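You operate a simulated robot arm through the tools that you are given. There is no shell and no other tool. Be economical: measure what you need, move in short steps, check, and stop when the job is done.

The job below is to be done with a simulated robot arm. You get a single attempt, and the scene is never put back.

Task
Put the green ice glass and the green clip in the baking dish.

It is judged by the outcome, as a careful person would: the job done as asked, and still so three seconds after it is handed in. It fails if anything else is knocked over, pushed out of place, dropped, spilled or broken.

Robot
A 6-joint arm with a two-finger parallel gripper, fixed in place. Base frame: the origin is at the foot of the arm, x ahead of it, y to its left, z up; the work surface is at about z = 0.92. Readings come in m, rad, newtons and seconds.
With the tool pointing down near the work surface it reaches from about 0.36 to 0.76 m from the base axis. Its first joint turns from -1.152 to 1.152 rad. Payload 2.45 kg.
Tool frame: the origin (TCP) lies between the finger pads and is the grasp point; the fingertips stand 0.024 m ahead of it; z points along the fingers, y is the line along which they close. Largest opening 0.068 m; finger width 0.017, thickness 0.01; the body of the gripper, 0.04 by 0.07 m, starts 0.041 m behind the TCP.
Orientation is that of the tool frame in the base frame, as a unit quaternion [w, x, y, z]. With the fingers straight down and closing along the base's y, the tool's x points along the base's -x, its y along +y and its z along -z.

Tools
- The arm moves only by the tool play_rows. Its argument "series" is a list of rows, each an object of numbers (a shift or turn left out is 0, a gripper value left out holds the last): "rx", "ry", "rz": the turn, a rotation vector about the tool's x, y, z in degrees; "dx", "dy", "dz": the shift along the tool's x, y, z in mm; "fingers": the finger opening in mm, from 0 to 68. In form: [{"rx": .., "ry": .., "rz": .., "dx": .., "dy": .., "dz": .., "fingers": ..}, ...]. A call has 1 to 8 rows; each row shifts and turns the commanded pose from where the row before left it, along the tool's axes as they then stand. A row lasts 0.2 s, in which the tool goes at most 0.05 m and 0.15 rad; a call with a longer step from one row to the next is refused whole, and so is a gripper value outside its range. Where a pose cannot be reached the arm comes as near as it can. A force on the tool above 40 N (or 10 N above the force at the start of the call, whichever is more), or a blocked arm, ends the call early, and 0.2 s more pass. The fingers move at their own pace (about 0.108 m/s each) and stop on an object; they squeeze with about 40 N. The grip force told is the motor's: it shows also when the fingers shut on nothing. Time passes only in rows, and 0.2 s behind the last, so rows that do not move let the fingers close. The reply holds the time, the measured pose of the TCP, the force on the tool along the base axes, the opening and the grip force, in the units named above and with some noise, and new pictures: "views" is both (left out), scene, wrist or none.
- Cameras (640 x 400 px; columns grow to the right, rows downward): "scene" is fixed at [0.1719, 0.4133, 1.4693]; the picture's right is [-0.73, -0.68, 0.00], its down [-0.35, 0.38, -0.86] and it looks along [0.58, -0.63, -0.52] (base axes); focal length 281 px, centre (320, 200). "wrist" rides on the gripper at [-0.032, 0, -0.039] in the tool frame; the picture's right is [0.00, -1.00, 0.00], its down [0.97, 0.00, -0.24] and it looks along [0.24, 0.00, 0.97] (tool axes); focal length 218 px, centre (320, 200).
- probe_pixels(camera, pixels): for up to 12 pixels [column, row] of the newest picture of that camera ("zoom" is the newest enlarged one), the place [x, y, z] in the base frame of the surface seen there, good to about 0.002 m. No time passes.
- enlarge(camera, box): a new picture of the part [left, top, right, bottom] of that camera's present view, enlarged. No time passes.
- hand_in(): hands the job in; it is judged then, once.

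Keep the steps short. Do not move on a guess: measure, check each grasp and each placing, and mend mistakes. In all there are 60 turns and 150 pictures (those below and enlarged ones count). Leave the gripper open and the arm clear of the work at the hand-in unless told otherwise, and finish with a single line.

The tools are called as name(argument=value, ...) on one line, values as JSON. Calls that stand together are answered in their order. play_rows: Moves the arm, as the interface text tells. Its arguments: {"type":"object","properties":{"series":{"type":"array","items":{"type":"object","properties":{"rx":{"type":"number"},"ry":{"type":"number"},"rz":{"type":"number"},"dx":{"type":"number"},"dy":{"type":"number"},"dz":{"type":"number"},"fingers":{"type":"number"}}}},"views":{"type":"string","enum":["both","scene","wrist","none"]}},"required":["series"]} The other tools are called the same way: probe_pixels (camera, pixels) gives the place of the surface under pixels of a picture; enlarge (camera, box) takes an enlarged picture of a part of a camera's view; hand_in () hands the job in.

At the start:

```text
t: 0.0
tcp_pos: [0.4885, -0.1195, 1.2657]
orientation: [0.0, 0.0, 1.0, 0.001]
ft_force: [0.4, 0.0, 0.5]
opening: 0.0679
finger_force: 0.0
```

scene: 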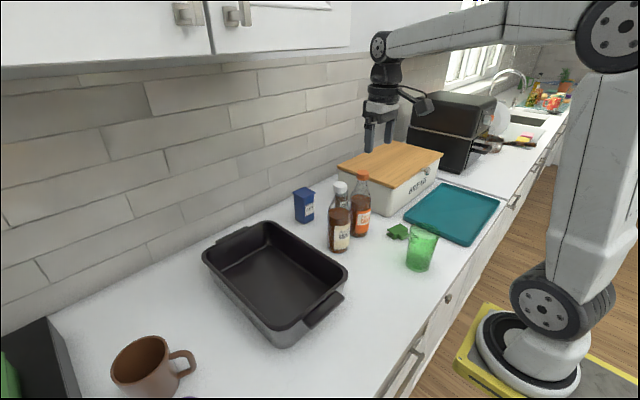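
wrist: 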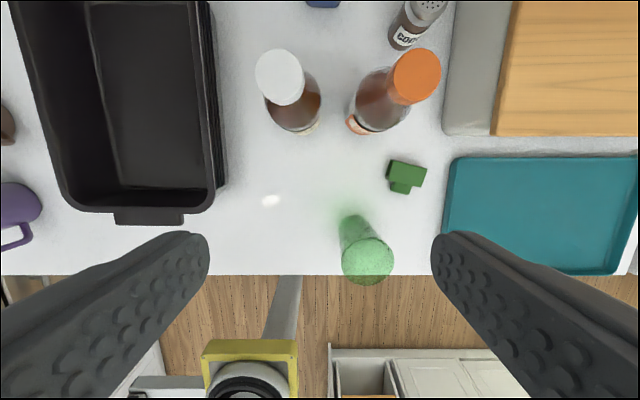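

I see the green glass near (420,250) and the clip near (398,231) in the scene view. First I'll measure both of them, and the dish.

probe_pixels(camera="scene", pixels=[[422, 230], [408, 234], [436, 237], [420, 252], [416, 270], [397, 230], [393, 236], [407, 236], [270, 280], [285, 325], [265, 225], [320, 300]])

probe_pixels(camera="wrist", pixels=[[368, 260], [350, 225], [392, 165], [420, 172], [400, 188], [140, 100], [65, 200], [200, 205], [285, 75], [415, 75], [450, 200], [370, 120]])

enlarge(camera="scene", box=[340, 190, 468, 290])

enlarge(camera="wrist", box=[320, 140, 448, 290])

```text
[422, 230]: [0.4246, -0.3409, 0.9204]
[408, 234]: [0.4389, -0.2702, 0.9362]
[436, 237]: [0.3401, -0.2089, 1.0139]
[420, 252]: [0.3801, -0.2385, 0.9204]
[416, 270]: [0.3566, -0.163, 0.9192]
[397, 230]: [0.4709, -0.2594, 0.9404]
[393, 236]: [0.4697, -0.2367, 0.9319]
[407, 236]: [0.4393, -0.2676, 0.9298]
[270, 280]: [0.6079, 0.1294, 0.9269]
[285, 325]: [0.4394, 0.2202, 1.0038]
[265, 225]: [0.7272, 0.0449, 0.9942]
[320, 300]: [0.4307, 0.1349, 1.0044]
```

```text
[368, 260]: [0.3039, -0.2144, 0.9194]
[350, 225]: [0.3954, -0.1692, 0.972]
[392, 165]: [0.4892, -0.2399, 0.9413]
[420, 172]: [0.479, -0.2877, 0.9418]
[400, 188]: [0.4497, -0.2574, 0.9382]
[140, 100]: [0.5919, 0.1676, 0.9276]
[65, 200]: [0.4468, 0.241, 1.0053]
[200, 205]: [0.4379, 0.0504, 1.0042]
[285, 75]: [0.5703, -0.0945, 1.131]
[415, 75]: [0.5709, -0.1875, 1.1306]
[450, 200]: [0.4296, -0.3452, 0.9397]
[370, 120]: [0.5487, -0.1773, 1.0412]
```

```text
4.00 times, centred on (404, 240) of scene
```

zoom: 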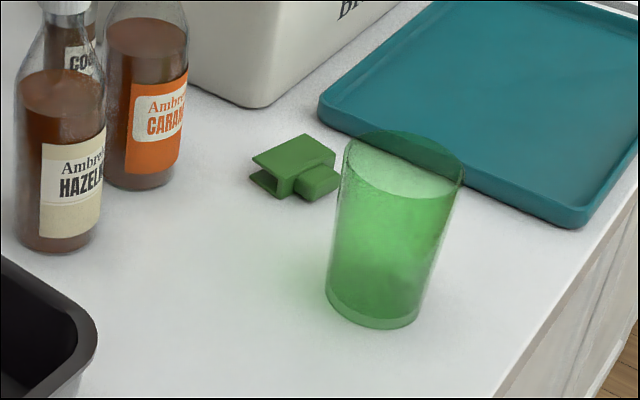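

```text
2.67 times, centred on (384, 215) of wrist
```

zoom: 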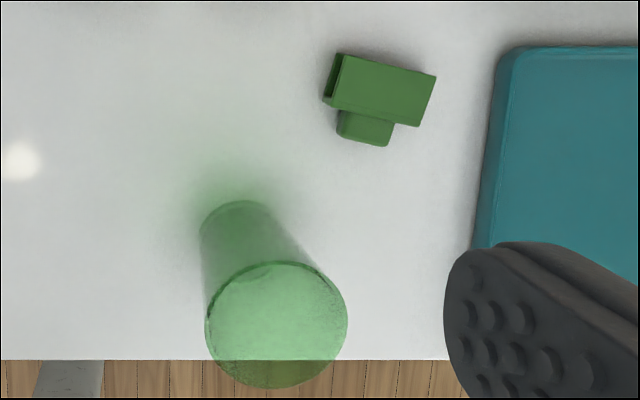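

The glass mostly shows what is behind it, but by ray estimate its axis is about (0.37,-0.18). It tapers, with a rim of about 0.075 m, wider than the gripper opens. I'll move the wrist camera over the glass and clip for a closer look.

play_rows(series=[{"dx": 28, "dy": -25, "dz": 22}, {"dx": 28, "dy": -25, "dz": 22}, {"dx": 28, "dy": -20, "dz": 22}, {}], views="both")

```text
t: 1.0
tcp_pos: [0.4036, -0.1892, 1.1998]
orientation: [0.0, 0.0, 1.0, 0.0]
ft_force: [1.3, 0.2, -0.3]
opening: 0.0681
finger_force: 0.0
```

scene: 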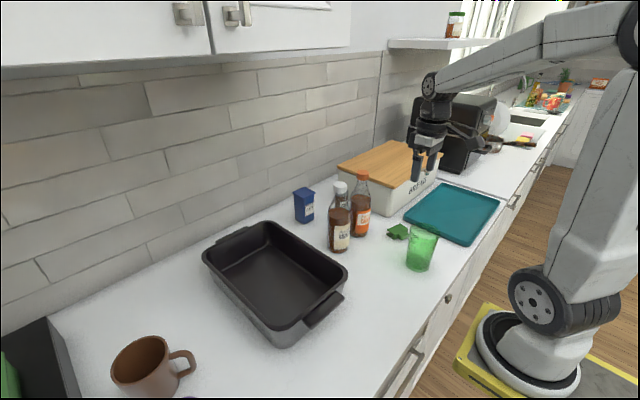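
wrist: 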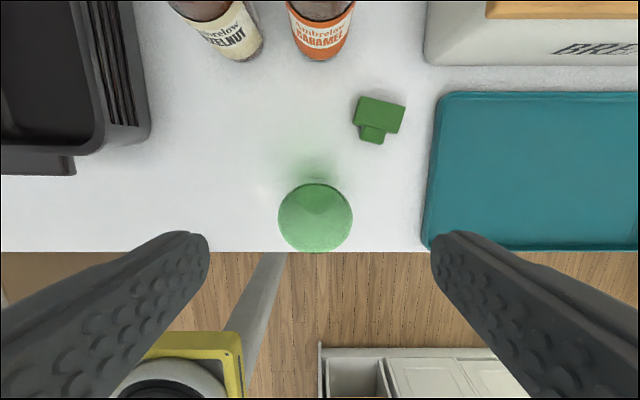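

The glass is now almost directly below, its rim centred near (315,218). I'll zoom in on it and the clip.

enlarge(camera="wrist", box=[260, 165, 372, 265])

probe_pixels(camera="wrist", pixels=[[315, 184], [279, 217], [352, 217], [315, 251], [315, 218], [282, 205], [348, 205], [378, 112], [358, 100], [404, 108], [392, 132], [372, 135]])

enlarge(camera="wrist", box=[336, 82, 432, 157])

```text
4.00 times, centred on (316, 215) of wrist
```

zoom: 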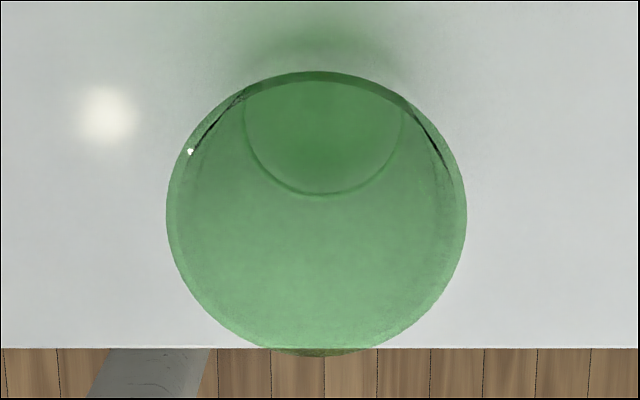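

```text
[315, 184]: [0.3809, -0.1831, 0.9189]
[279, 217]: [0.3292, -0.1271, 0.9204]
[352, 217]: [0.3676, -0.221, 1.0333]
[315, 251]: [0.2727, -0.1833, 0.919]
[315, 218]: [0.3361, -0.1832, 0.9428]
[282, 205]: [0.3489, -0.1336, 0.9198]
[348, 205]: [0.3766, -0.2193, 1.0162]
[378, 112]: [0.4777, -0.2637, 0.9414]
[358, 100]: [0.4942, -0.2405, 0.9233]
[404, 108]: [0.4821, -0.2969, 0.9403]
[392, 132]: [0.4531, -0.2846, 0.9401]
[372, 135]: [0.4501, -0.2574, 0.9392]
```

```text
5.33 times, centred on (384, 120) of wrist
```

zoom: 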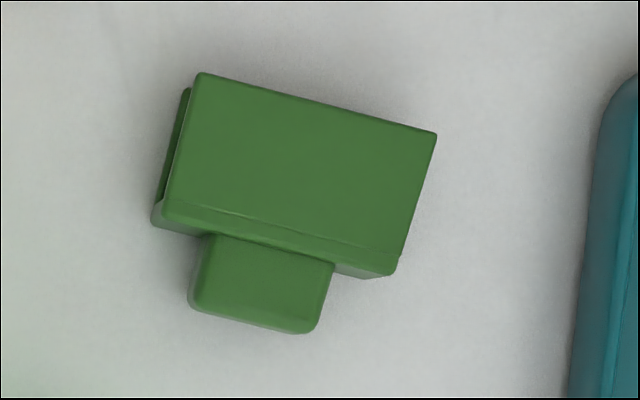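

The glass is empty. Its rim is at about z = 1.033, centred near (0.366,-0.184), about 0.0755 m across, and the wall leans about 4°. I'll pinch the wall on the +y side, so I'm moving above it with a partial opening and tilting 4° to match the wall.

play_rows(series=[{"dx": 19, "dy": 23, "dz": 30, "fingers": 40}, {"dx": 18.6, "dy": 24, "dz": 30}, {"dz": 40}, {"rx": 4}, {}], views="both")

```text
t: 2.2
tcp_pos: [0.3656, -0.1436, 1.0981]
orientation: [-0.001, 0.0, 0.999, -0.035]
ft_force: [0.0, 0.1, 0.6]
opening: 0.04
finger_force: 0.0
```

scene: 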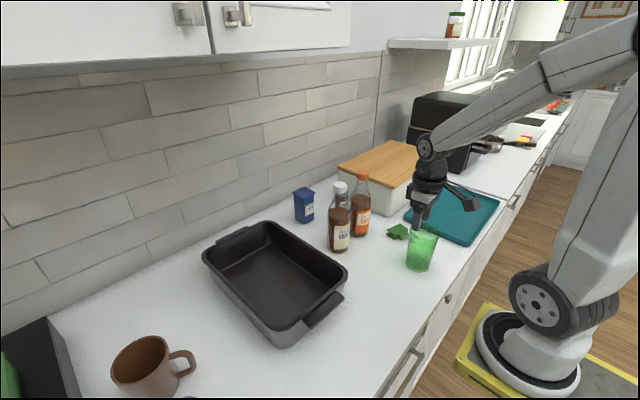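
wrist: 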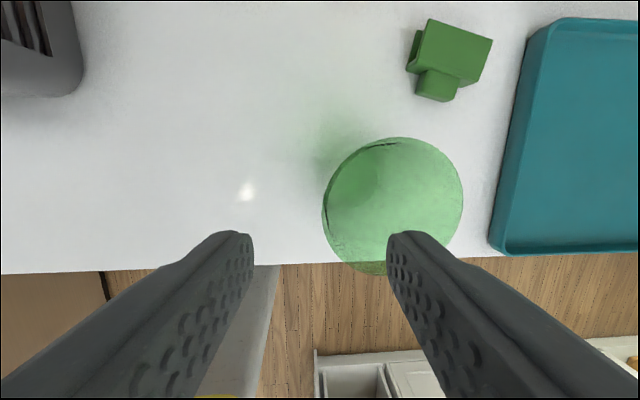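

The wall edge shows at column 322, row about 205, midway between the fingers and in line with the tool axis. I'm descending 78 mm along the tool axis.

play_rows(series=[{"dz": 20}, {"dz": 20}, {"dz": 20}, {"dz": 18}, {}], views="both")

```text
t: 3.4
tcp_pos: [0.3669, -0.1487, 1.0216]
orientation: [0.0, 0.001, 0.999, -0.035]
ft_force: [-0.3, 0.0, -0.3]
opening: 0.0399
finger_force: 0.1
```

scene: 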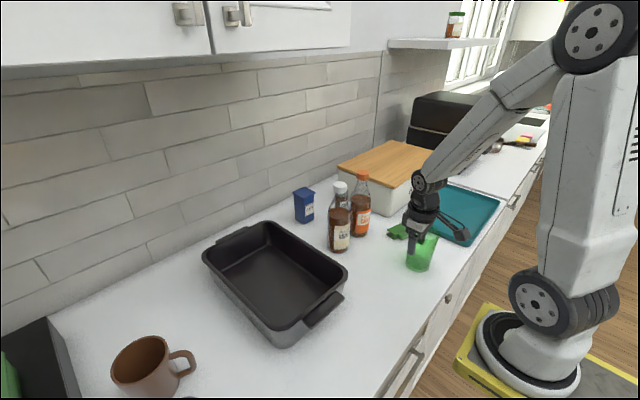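
wrist: 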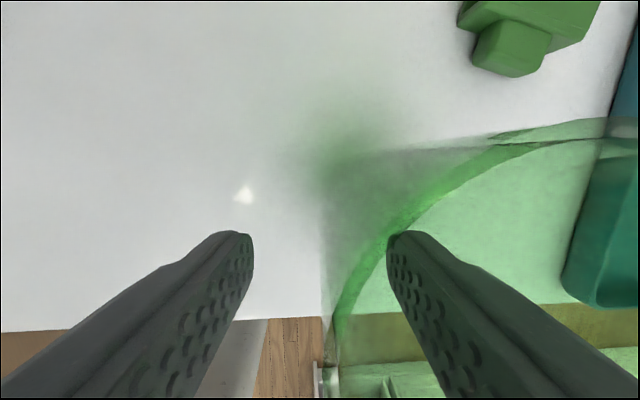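

The right finger is inside the glass, the left one outside, and there is no contact force. I'm closing on the wall in stages.

play_rows(series=[{"fingers": 20}, {"fingers": 10}, {"fingers": 5}, {"fingers": 0}, {}, {}], views="both")

```text
t: 4.8
tcp_pos: [0.3677, -0.1491, 1.0227]
orientation: [0.0, -0.001, 0.999, -0.035]
ft_force: [0.6, 0.5, 0.3]
opening: 0.0042
finger_force: 27.5
```

scene: 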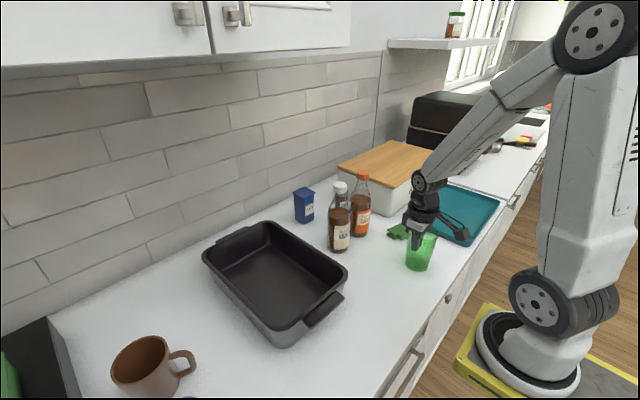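
wrist: 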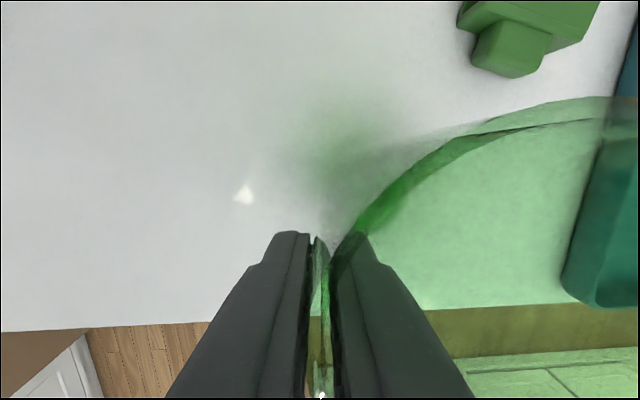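

The opening stopped at 4.2 mm with 27.5 N, so the wall is gripped. I'm lifting straight up in small steps.

play_rows(series=[{"dz": -10}, {"dz": -15}, {"dz": -25}, {"dz": -25}, {"dz": -25}, {}], views="both")

```text
t: 6.2
tcp_pos: [0.3663, -0.1423, 1.1234]
orientation: [0.0, 0.0, 0.999, -0.034]
ft_force: [-0.2, 0.4, -1.3]
opening: 0.0044
finger_force: 27.5
```

scene: 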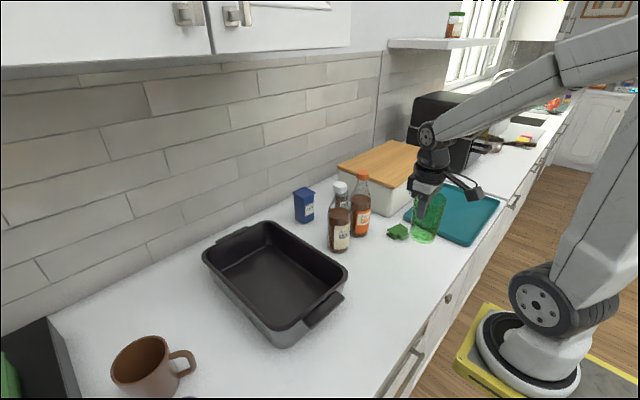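
wrist: 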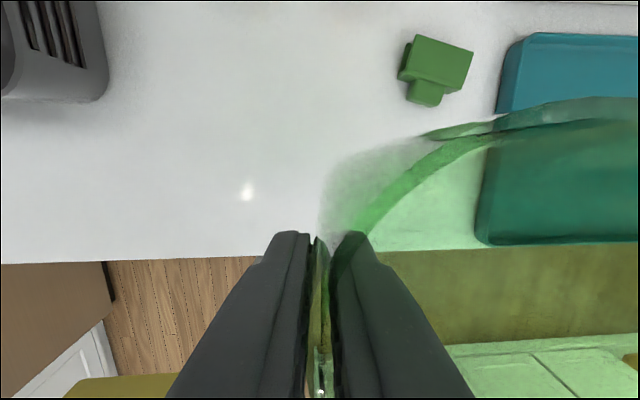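

The glass came up with the gripper and is hanging upright. Before carrying it over I'm measuring the inside of the dish.

probe_pixels(camera="scene", pixels=[[270, 300], [290, 318], [275, 310], [250, 285], [300, 285], [315, 290], [285, 300], [285, 270], [245, 270], [265, 245], [325, 280], [345, 280]])

enlarge(camera="scene", box=[190, 205, 370, 350])

play_rows(series=[{"dz": -40}, {"dz": -37}, {}], views="scene")

```text
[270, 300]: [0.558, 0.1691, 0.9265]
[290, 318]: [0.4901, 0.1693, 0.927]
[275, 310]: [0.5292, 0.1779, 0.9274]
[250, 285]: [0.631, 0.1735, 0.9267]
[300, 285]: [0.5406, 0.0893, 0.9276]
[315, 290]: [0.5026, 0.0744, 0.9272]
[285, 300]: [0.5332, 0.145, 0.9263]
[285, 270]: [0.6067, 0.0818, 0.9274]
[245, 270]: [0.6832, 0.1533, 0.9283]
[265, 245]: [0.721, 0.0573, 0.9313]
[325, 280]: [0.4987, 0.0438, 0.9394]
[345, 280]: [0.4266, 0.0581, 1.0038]
```

```text
2.76 times, centred on (280, 278) of scene
```

zoom: 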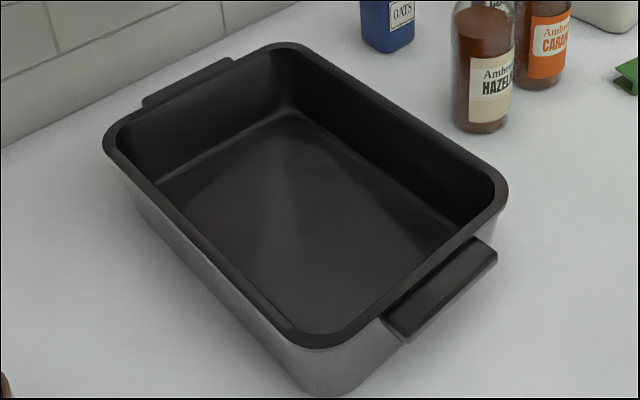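

```text
t: 7.0
tcp_pos: [0.3659, -0.1355, 1.1995]
orientation: [0.0, 0.0, 0.999, -0.036]
ft_force: [0.5, -0.1, -1.4]
opening: 0.0042
finger_force: 27.9
```

scene: 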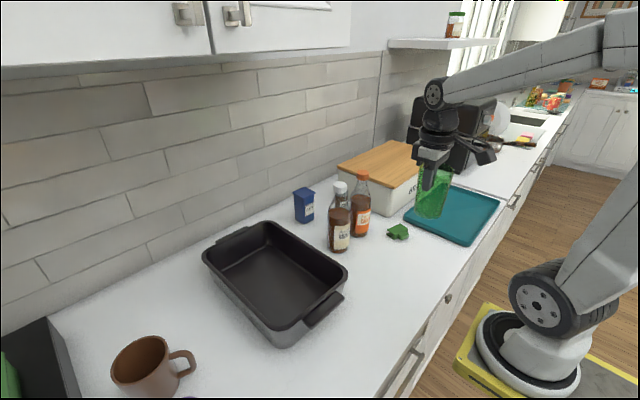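

The dish floor is at z = 0.927, spanning about x 0.48–0.72 and y 0.055–0.19. I'll carry the glass at this height in a straight line to TCP (0.54, 0.161). The path stays about 0.1 m clear of the bottles.

play_rows(series=[{"dx": -21.75, "dy": 37, "dz": -2.6}, {"dx": -21.75, "dy": 37, "dz": -2.6}, {"dx": -21.75, "dy": 37, "dz": -2.6}, {"dx": -21.75, "dy": 37, "dz": -2.6}, {"dx": -21.75, "dy": 37, "dz": -2.6}, {"dx": -21.75, "dy": 37, "dz": -2.6}, {"dx": -21.75, "dy": 37, "dz": -2.6}, {"dx": -21.75, "dy": 37, "dz": -2.6}], views="both")

```text
t: 8.8
tcp_pos: [0.542, 0.1631, 1.2005]
orientation: [0.0, 0.0, 0.999, -0.035]
ft_force: [0.2, -0.6, -3.7]
opening: 0.0044
finger_force: 27.7
```

scene: 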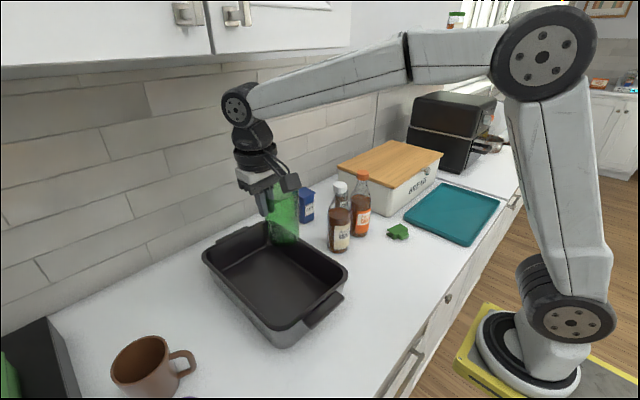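
wrist: 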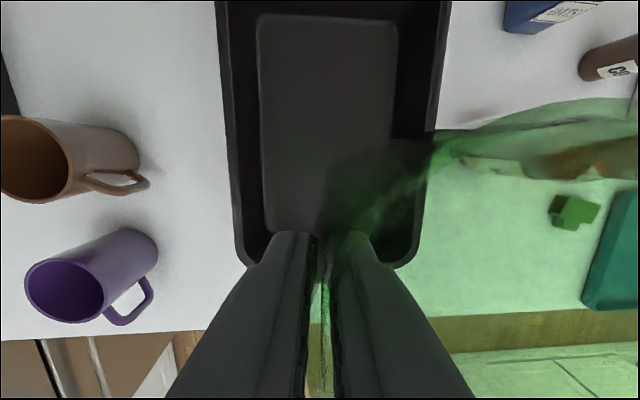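

The glass is over the dish. Before lowering I'm checking the floor edges in this view.

probe_pixels(camera="wrist", pixels=[[262, 60], [268, 215], [395, 60], [392, 120], [330, 25], [240, 150], [425, 60], [248, 245], [300, 120], [285, 225], [415, 255]])

```text
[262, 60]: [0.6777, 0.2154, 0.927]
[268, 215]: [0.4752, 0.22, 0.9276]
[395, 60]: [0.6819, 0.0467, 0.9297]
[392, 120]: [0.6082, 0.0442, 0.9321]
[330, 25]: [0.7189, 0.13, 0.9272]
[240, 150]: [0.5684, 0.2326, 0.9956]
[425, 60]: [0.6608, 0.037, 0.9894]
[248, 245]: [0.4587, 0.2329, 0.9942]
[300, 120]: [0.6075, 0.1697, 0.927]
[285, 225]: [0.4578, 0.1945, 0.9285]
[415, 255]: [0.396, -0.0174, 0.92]
```

The floor spans y 0.05–0.22 and x 0.46–0.72, so there is plenty of room. I'm lowering 155 mm and will then check.

play_rows(series=[{"dz": 35}, {"dz": 35}, {"dz": 35}, {"dz": 30}, {"dz": 20}, {}], views="both")

```text
t: 10.2
tcp_pos: [0.5424, 0.1506, 1.0447]
orientation: [0.0, -0.001, 0.999, -0.035]
ft_force: [0.1, -0.1, -2.6]
opening: 0.0045
finger_force: 28.0
```

scene: 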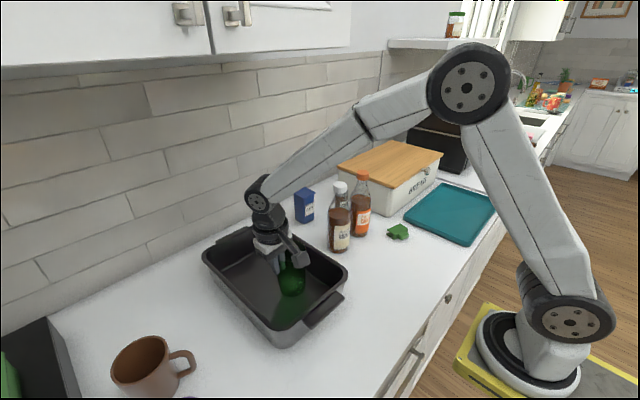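
wrist: 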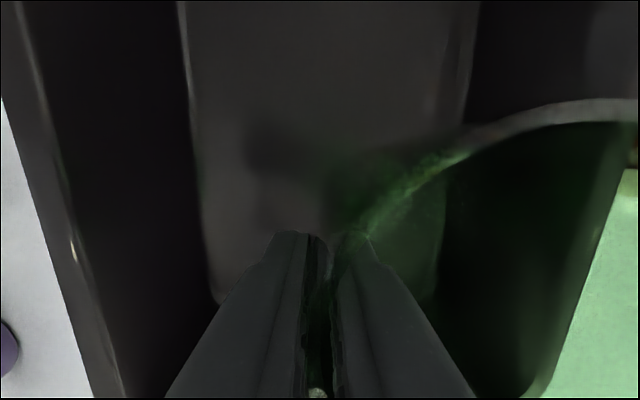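

Nothing is touching yet. About 15 mm remain, so I'm going down in small steps and watching the force.

play_rows(series=[{"dz": 6}, {"dz": 4}, {"dz": 2}, {"dz": 1.5}, {}], views="scene")

```text
t: 11.4
tcp_pos: [0.5411, 0.1485, 1.0306]
orientation: [0.0, 0.0, 0.999, -0.035]
ft_force: [0.9, 0.0, -3.1]
opening: 0.0043
finger_force: 27.9
```

scene: 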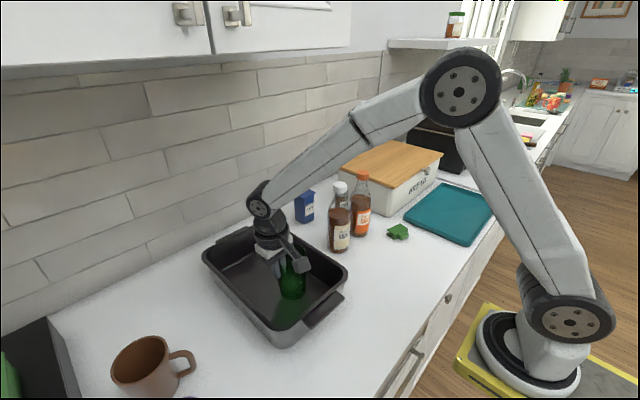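

play_rows(series=[{"dz": 1}, {"dz": 1}, {}], views="none")

```text
t: 12.2
tcp_pos: [0.5405, 0.1487, 1.0308]
orientation: [0.001, -0.001, 0.999, -0.035]
ft_force: [-6.4, -0.9, 17.6]
opening: 0.0043
finger_force: 27.5
```

Force rose to 17.6 N, so the glass is on the floor. I'm easing off 1.5 mm and opening the fingers.

play_rows(series=[{"dz": -1.5}, {"fingers": 10}, {"fingers": 22}, {"fingers": 36}, {}], views="both")

```text
t: 13.4
tcp_pos: [0.5403, 0.1487, 1.0304]
orientation: [0.0, 0.0, 0.999, -0.035]
ft_force: [0.4, -0.3, 0.3]
opening: 0.0361
finger_force: 0.1
```

scene: 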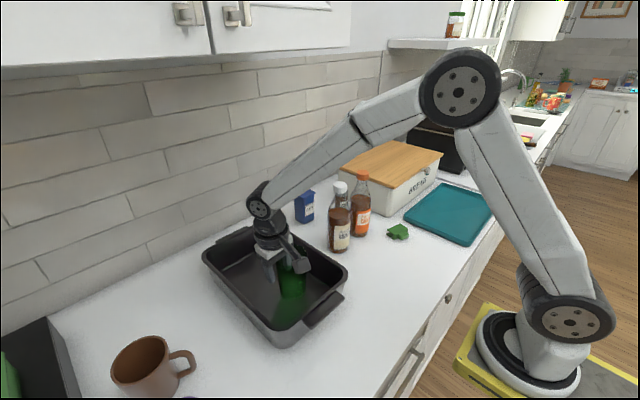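
wrist: 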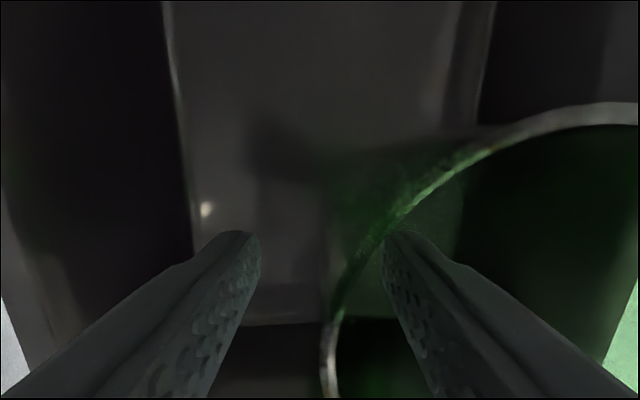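

The fingers are free of the wall on both sides. I'm withdrawing along the tool axis and then removing the tilt.

play_rows(series=[{"dz": -20}, {"dz": -35}, {"dz": -40}, {"dz": -40}, {"dz": -40}, {"rx": -4}, {}], views="both")

```text
t: 15.0
tcp_pos: [0.5409, 0.1618, 1.2051]
orientation: [0.0, 0.001, 1.0, 0.001]
ft_force: [-0.5, -0.3, 0.4]
opening: 0.0362
finger_force: 0.0
```

scene: 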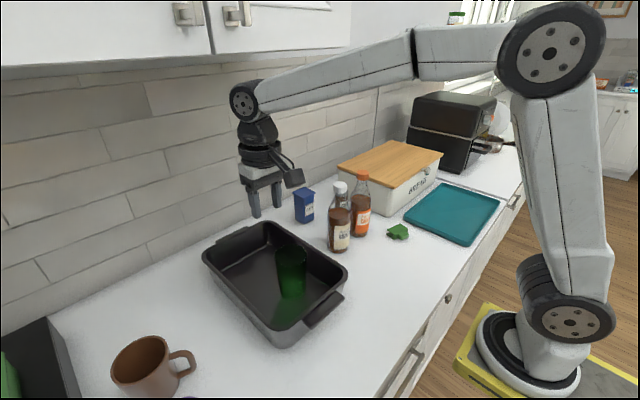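
wrist: 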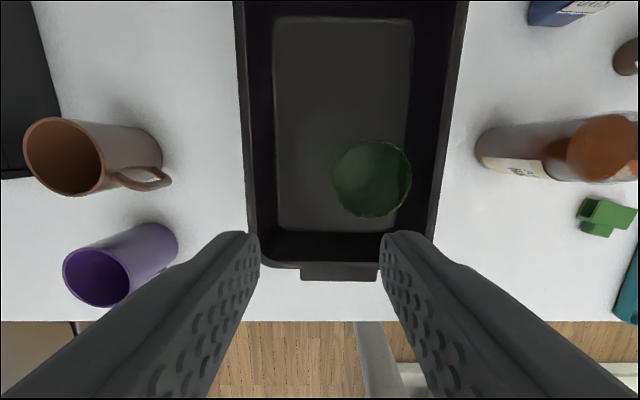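

The glass stands upright in the dish. Next is the clip, and first I want to see the bracket on the gripper at about (290,175), so that it clears things too.

enlarge(camera="scene", box=[210, 75, 338, 225])

probe_pixels(camera="scene", pixels=[[293, 178], [288, 165], [297, 183], [280, 210], [255, 212], [258, 172], [300, 172], [290, 187]])

```text
2.67 times, centred on (274, 150) of scene
```

zoom: 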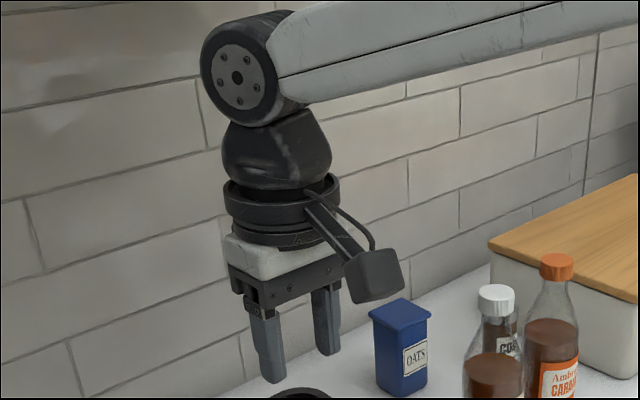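

```text
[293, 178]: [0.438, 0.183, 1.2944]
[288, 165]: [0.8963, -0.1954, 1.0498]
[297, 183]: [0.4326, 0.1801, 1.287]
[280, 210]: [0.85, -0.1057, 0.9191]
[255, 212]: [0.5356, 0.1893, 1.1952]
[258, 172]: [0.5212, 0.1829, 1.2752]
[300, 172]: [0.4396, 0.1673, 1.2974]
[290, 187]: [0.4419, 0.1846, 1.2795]
```

The bracket sits about 0.10 m out on tool +x and at least 0.07 m above the TCP, so it clears the tray and the dish rim. I'm moving high over to the clip.

play_rows(series=[{"dx": 9, "dy": -48, "fingers": 68}, {"dx": 9, "dy": -48}, {"dx": 9, "dy": -48}, {"dx": 9, "dy": -48}, {"dx": 9, "dy": -48}, {"dx": 9, "dy": -48}, {"dx": 9, "dy": -48}, {"dx": 9, "dy": -48}], views="none")

play_rows(series=[{"dy": -38}, {"rz": -8.4}, {"rz": -8.4}, {"rz": -8.4}, {"rz": -8.4}, {"rz": -8.4}, {"rz": -8.4}, {"rz": -8.4}], views="none")

play_rows(series=[{"rz": -8.4}, {"rz": -8.3}, {}], views="both")

```text
t: 16.8
tcp_pos: [0.4691, -0.224, 1.2034]
orientation: [0.0, 0.0, 1.0, 0.0]
ft_force: [0.0, 0.0, -0.1]
opening: 0.068
finger_force: 0.1
```

```text
t: 18.6
tcp_pos: [0.4695, -0.2605, 1.2054]
orientation: [0.0, -0.492, 0.87, 0.0]
ft_force: [-0.8, 0.3, 0.5]
opening: 0.0678
finger_force: 0.0
```

```text
t: 19.4
tcp_pos: [0.4702, -0.2602, 1.2052]
orientation: [0.0, -0.613, 0.79, 0.0]
ft_force: [-0.2, 0.1, 0.0]
opening: 0.0683
finger_force: 0.0
```

scene: 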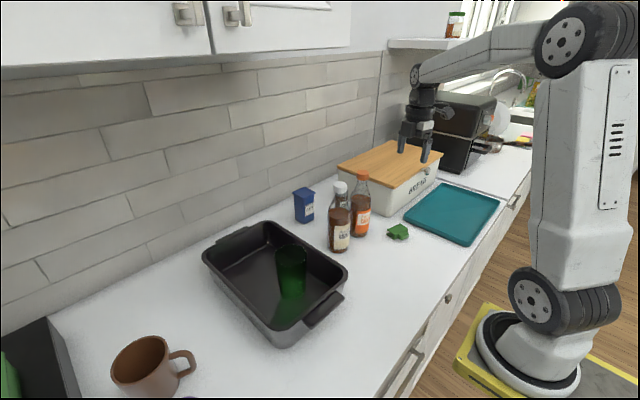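
wrist: 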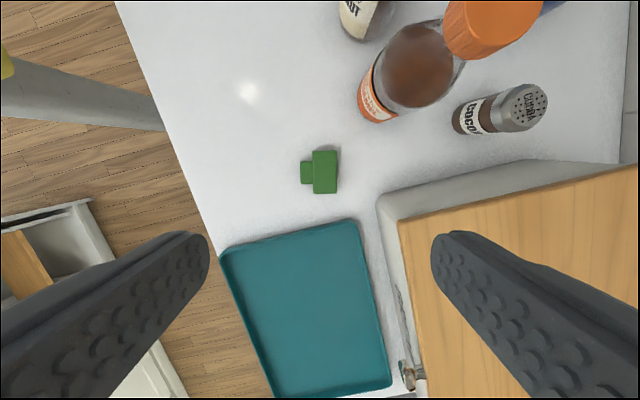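

The clip now lines up with the closing axis (columns 300–338, rows 150–195). I'm probing its corners and the neighbours.

enlarge(camera="wrist", box=[280, 130, 360, 210])

probe_pixels(camera="wrist", pixels=[[303, 173], [307, 164], [307, 182], [315, 153], [315, 191], [335, 152], [335, 191], [325, 172], [410, 230], [382, 205], [490, 25], [415, 75]])

```text
5.00 times, centred on (320, 170) of wrist
```

zoom: 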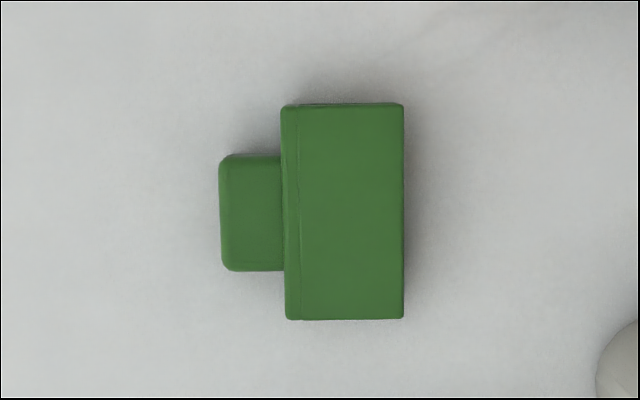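

```text
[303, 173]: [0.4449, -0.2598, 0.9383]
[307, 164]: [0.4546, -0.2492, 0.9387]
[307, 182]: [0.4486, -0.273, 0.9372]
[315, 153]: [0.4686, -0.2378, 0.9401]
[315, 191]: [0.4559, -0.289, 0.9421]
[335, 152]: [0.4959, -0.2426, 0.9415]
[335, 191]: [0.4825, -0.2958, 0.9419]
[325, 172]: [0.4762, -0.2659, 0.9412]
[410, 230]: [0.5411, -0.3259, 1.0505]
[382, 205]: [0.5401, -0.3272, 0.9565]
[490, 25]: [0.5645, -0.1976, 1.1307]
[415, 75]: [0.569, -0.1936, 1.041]
```

The clip spans about 51 mm along the closing axis, midpoint (0.467,-0.264), with its top at z = 0.941. It fits in the 68 mm opening, and the bread box (x ≥ 0.54) stays clear. I'm shifting 4.5/2.2 mm and lowering part of the way.

play_rows(series=[{"dx": 4.5, "dy": 2.2}, {"dz": 40}, {"dz": 40}, {"dz": 40}, {"dz": 40}, {"dz": 30}, {}], views="both")

```text
t: 21.0
tcp_pos: [0.4662, -0.2647, 1.0152]
orientation: [0.0, -0.612, 0.791, 0.0]
ft_force: [0.3, 0.7, -0.2]
opening: 0.068
finger_force: 0.0
```

scene: 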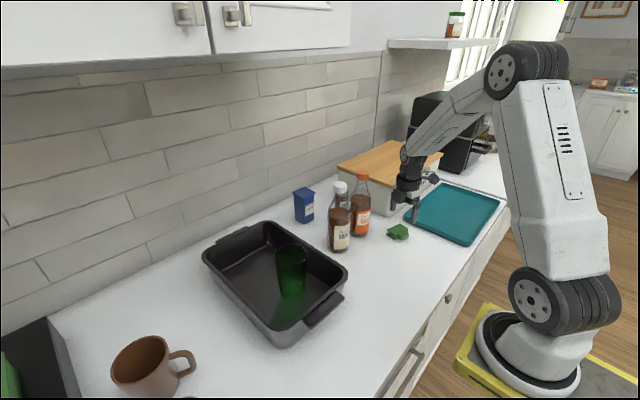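
wrist: 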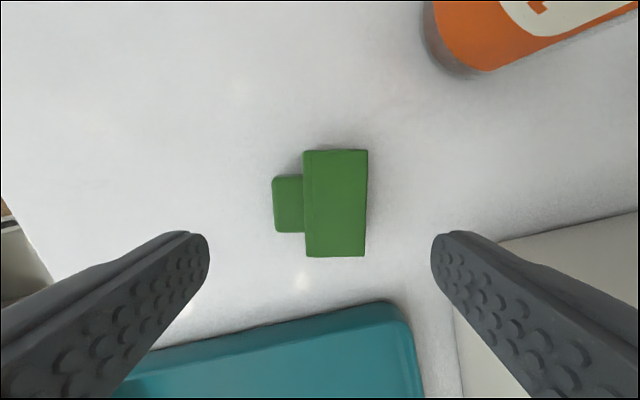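

The clip is centred between the fingers (columns 272–367, midpoint 319.5). I'm descending the last 67 mm.

play_rows(series=[{"dz": 25}, {"dz": 20}, {"dz": 14}, {"dz": 8}, {}], views="wrist")

```text
t: 22.2
tcp_pos: [0.4673, -0.264, 0.9492]
orientation: [0.0, -0.612, 0.791, 0.0]
ft_force: [-0.8, 0.4, 0.3]
opening: 0.0682
finger_force: 0.1
```

wrist: 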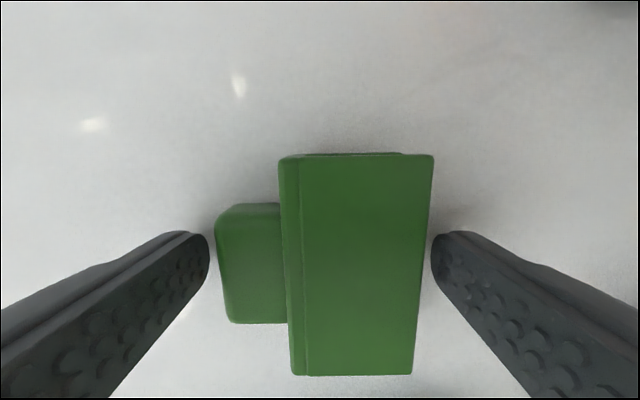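

The fingertips straddle the clip without touching it. I'm shifting 3 mm to centre and closing.

play_rows(series=[{"dx": 3}, {"fingers": 52}, {"fingers": 46}, {"fingers": 40}, {}, {}], views="both")

```text
t: 23.6
tcp_pos: [0.4649, -0.2675, 0.9493]
orientation: [0.001, -0.612, 0.79, 0.001]
ft_force: [0.6, -0.7, 0.0]
opening: 0.0501
finger_force: 40.0
```

scene: 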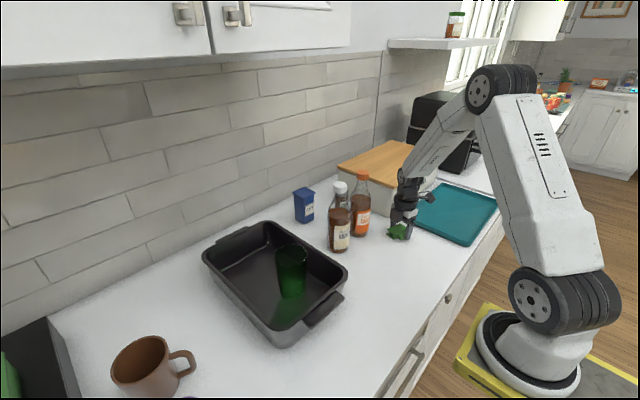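
wrist: 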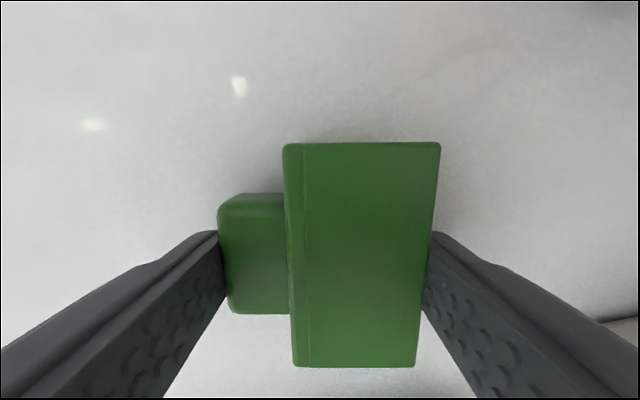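

The clip is gripped at 50.1 mm with 40 N. I'm lifting it to about z = 1.20.

play_rows(series=[{"dz": -15}, {"dz": -30}, {"dz": -40}, {"dz": -45}, {"dz": -45}, {"dz": -45}, {"dz": -35}, {}], views="both")

```text
t: 25.4
tcp_pos: [0.4658, -0.2688, 1.2038]
orientation: [0.0, -0.611, 0.791, 0.0]
ft_force: [0.4, 0.0, 0.0]
opening: 0.0503
finger_force: 39.5
```

scene: 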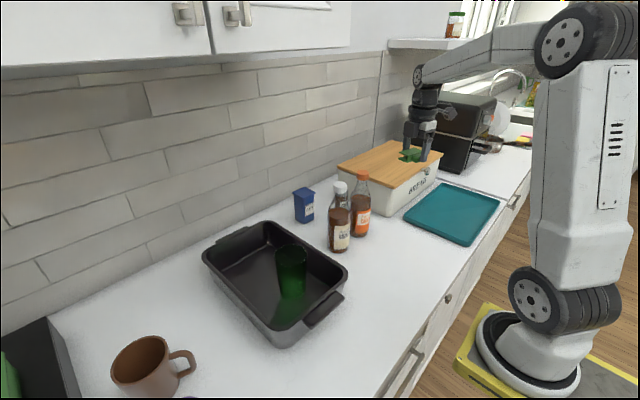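
wrist: 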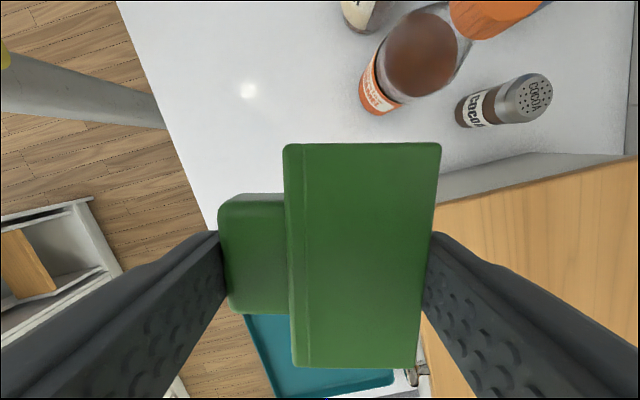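

The clip is held securely. I'm carrying it along +y at x ≈ 0.466, clear of the bottles, then ahead over the far half of the dish.

play_rows(series=[{"dx": -47.25, "dy": 12.1}, {"dx": -47.25, "dy": 12.1}, {"dx": -47.25, "dy": 12.1}, {"dx": -47.25, "dy": 12.1}, {"dx": -47.25, "dy": 12.1}, {"dx": -47.25, "dy": 12.1}, {"dx": -47.25, "dy": 12.1}, {"dx": -47.25, "dy": 12.1}], views="none")

play_rows(series=[{"dx": -14.8, "dy": -43.7}, {"dx": -14.8, "dy": -43.7}, {"dx": -14.8, "dy": -43.7}, {"dx": -14.8, "dy": -43.7}, {}], views="both")

```text
t: 27.2
tcp_pos: [0.4657, 0.1235, 1.2025]
orientation: [0.0, -0.613, 0.79, 0.0]
ft_force: [0.7, 1.0, 0.0]
opening: 0.0497
finger_force: 39.9
```

```text
t: 28.4
tcp_pos: [0.6509, 0.1356, 1.2038]
orientation: [0.0, -0.613, 0.79, 0.0]
ft_force: [0.6, -0.8, 0.8]
opening: 0.05
finger_force: 39.9
```

scene: 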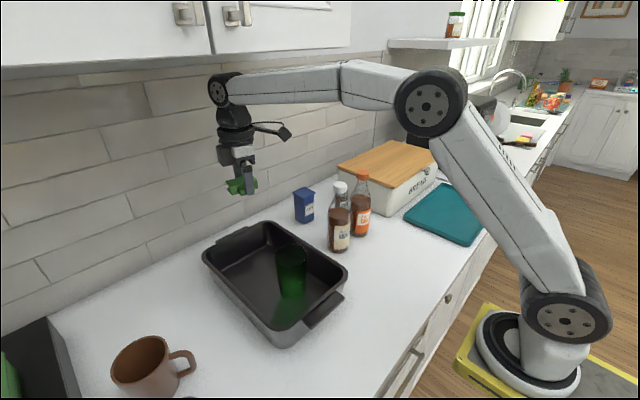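
wrist: 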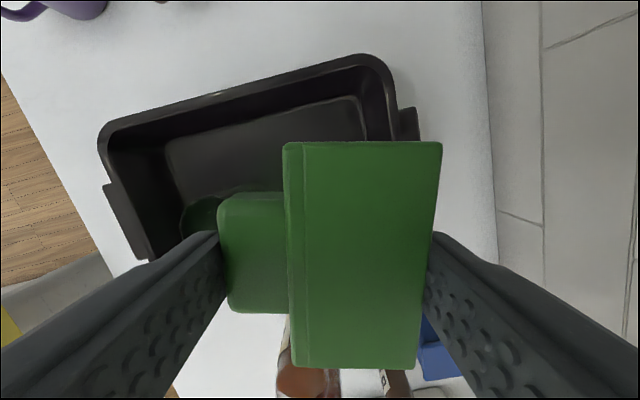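

The clip is over the far half of the dish. I'm lowering partway.

play_rows(series=[{"dz": 45}, {"dz": 45}, {"dz": 40}, {"dz": 35}, {"dz": 35}, {}], views="both")

```text
t: 29.8
tcp_pos: [0.6514, 0.1358, 1.0046]
orientation: [0.0, -0.612, 0.791, 0.001]
ft_force: [0.2, -0.1, -0.5]
opening: 0.0497
finger_force: 40.5
```

scene: 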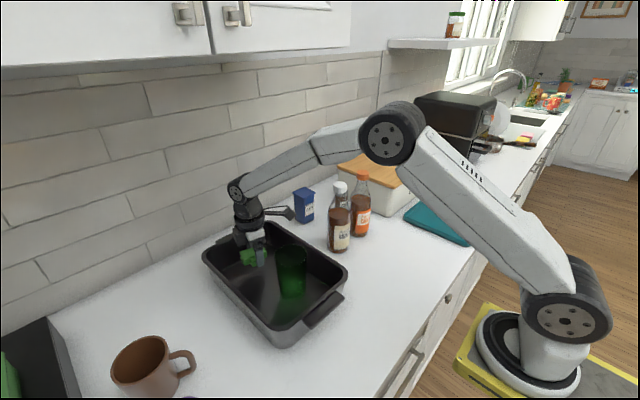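
wrist: 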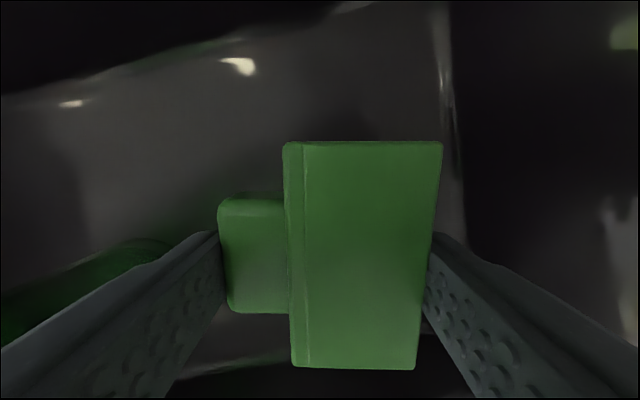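

The clip and fingers are clear of the glass and the dish walls. I'm lowering the rest slowly.

play_rows(series=[{"dz": 20}, {"dz": 15}, {"dz": 8}, {"dz": 3}, {}], views="both")

```text
t: 31.0
tcp_pos: [0.6505, 0.1359, 0.9573]
orientation: [0.0, -0.612, 0.791, 0.0]
ft_force: [-0.5, 0.5, -0.7]
opening: 0.0499
finger_force: 39.8
```

scene: 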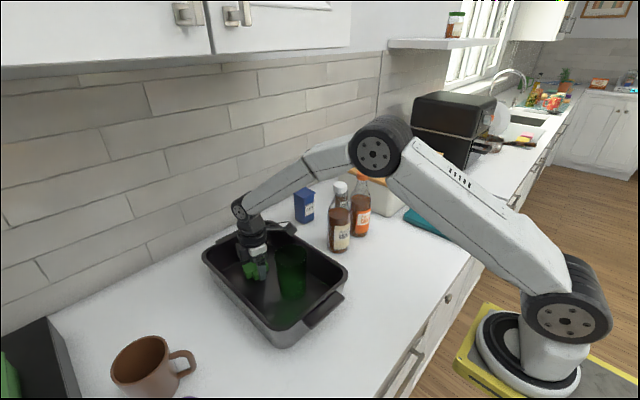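
wrist: 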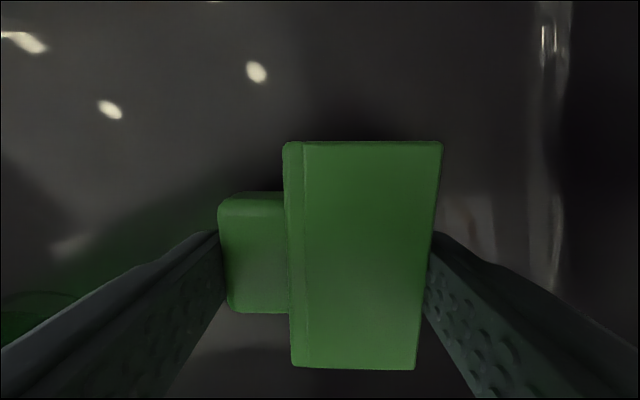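

The clip is about a millimetre above the floor. I'll go 1 mm lower and open gently.

play_rows(series=[{"dz": 1}, {"fingers": 54}, {"fingers": 64}, {}], views="wrist")

```text
t: 32.0
tcp_pos: [0.6503, 0.1335, 0.956]
orientation: [-0.001, -0.613, 0.79, 0.001]
ft_force: [0.0, 0.1, -0.5]
opening: 0.0642
finger_force: 0.0
```

wrist: 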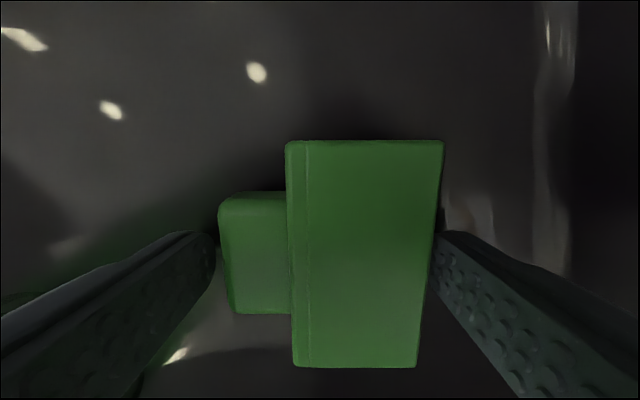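

The clip is released and lies on the dish floor. I'm withdrawing straight up.

play_rows(series=[{"dz": -15}, {"dz": -30}, {"dz": -45}, {"dz": -45}, {"dz": -45}, {"dz": -45}, {"dz": -40}, {}], views="both")

```text
t: 33.8
tcp_pos: [0.6501, 0.1356, 1.2221]
orientation: [0.0, -0.612, 0.791, 0.0]
ft_force: [-0.2, 0.0, 0.7]
opening: 0.064
finger_force: 0.1
```

scene: 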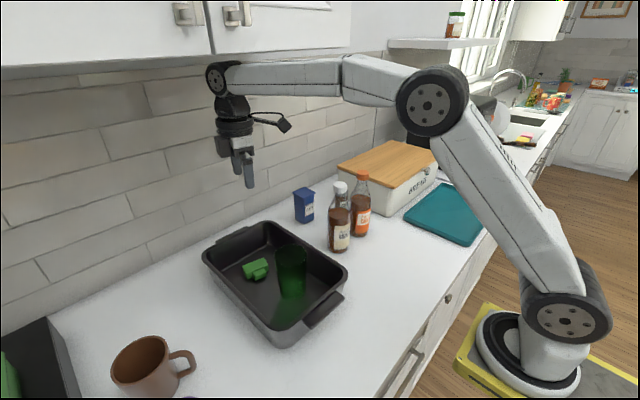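
wrist: 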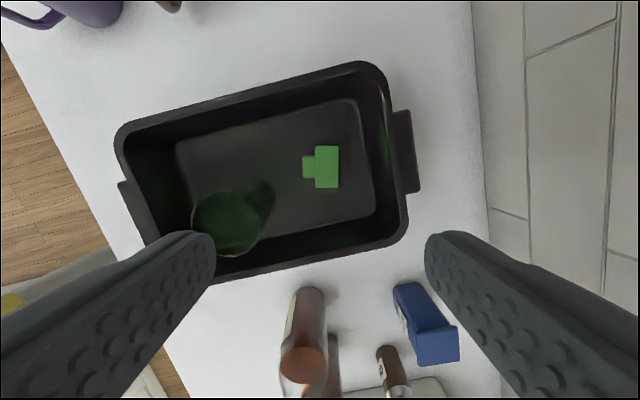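

The glass stands upright in the dish and the clip lies flat beside it. Nothing else has moved, the gripper is open and the arm is clear, so I'm handing in.

hand_in()

```text
The job is handed in.
```

The green ice glass (standing upright) and the green clip are both in the baking dish, nothing else was disturbed, and the job is handed in.
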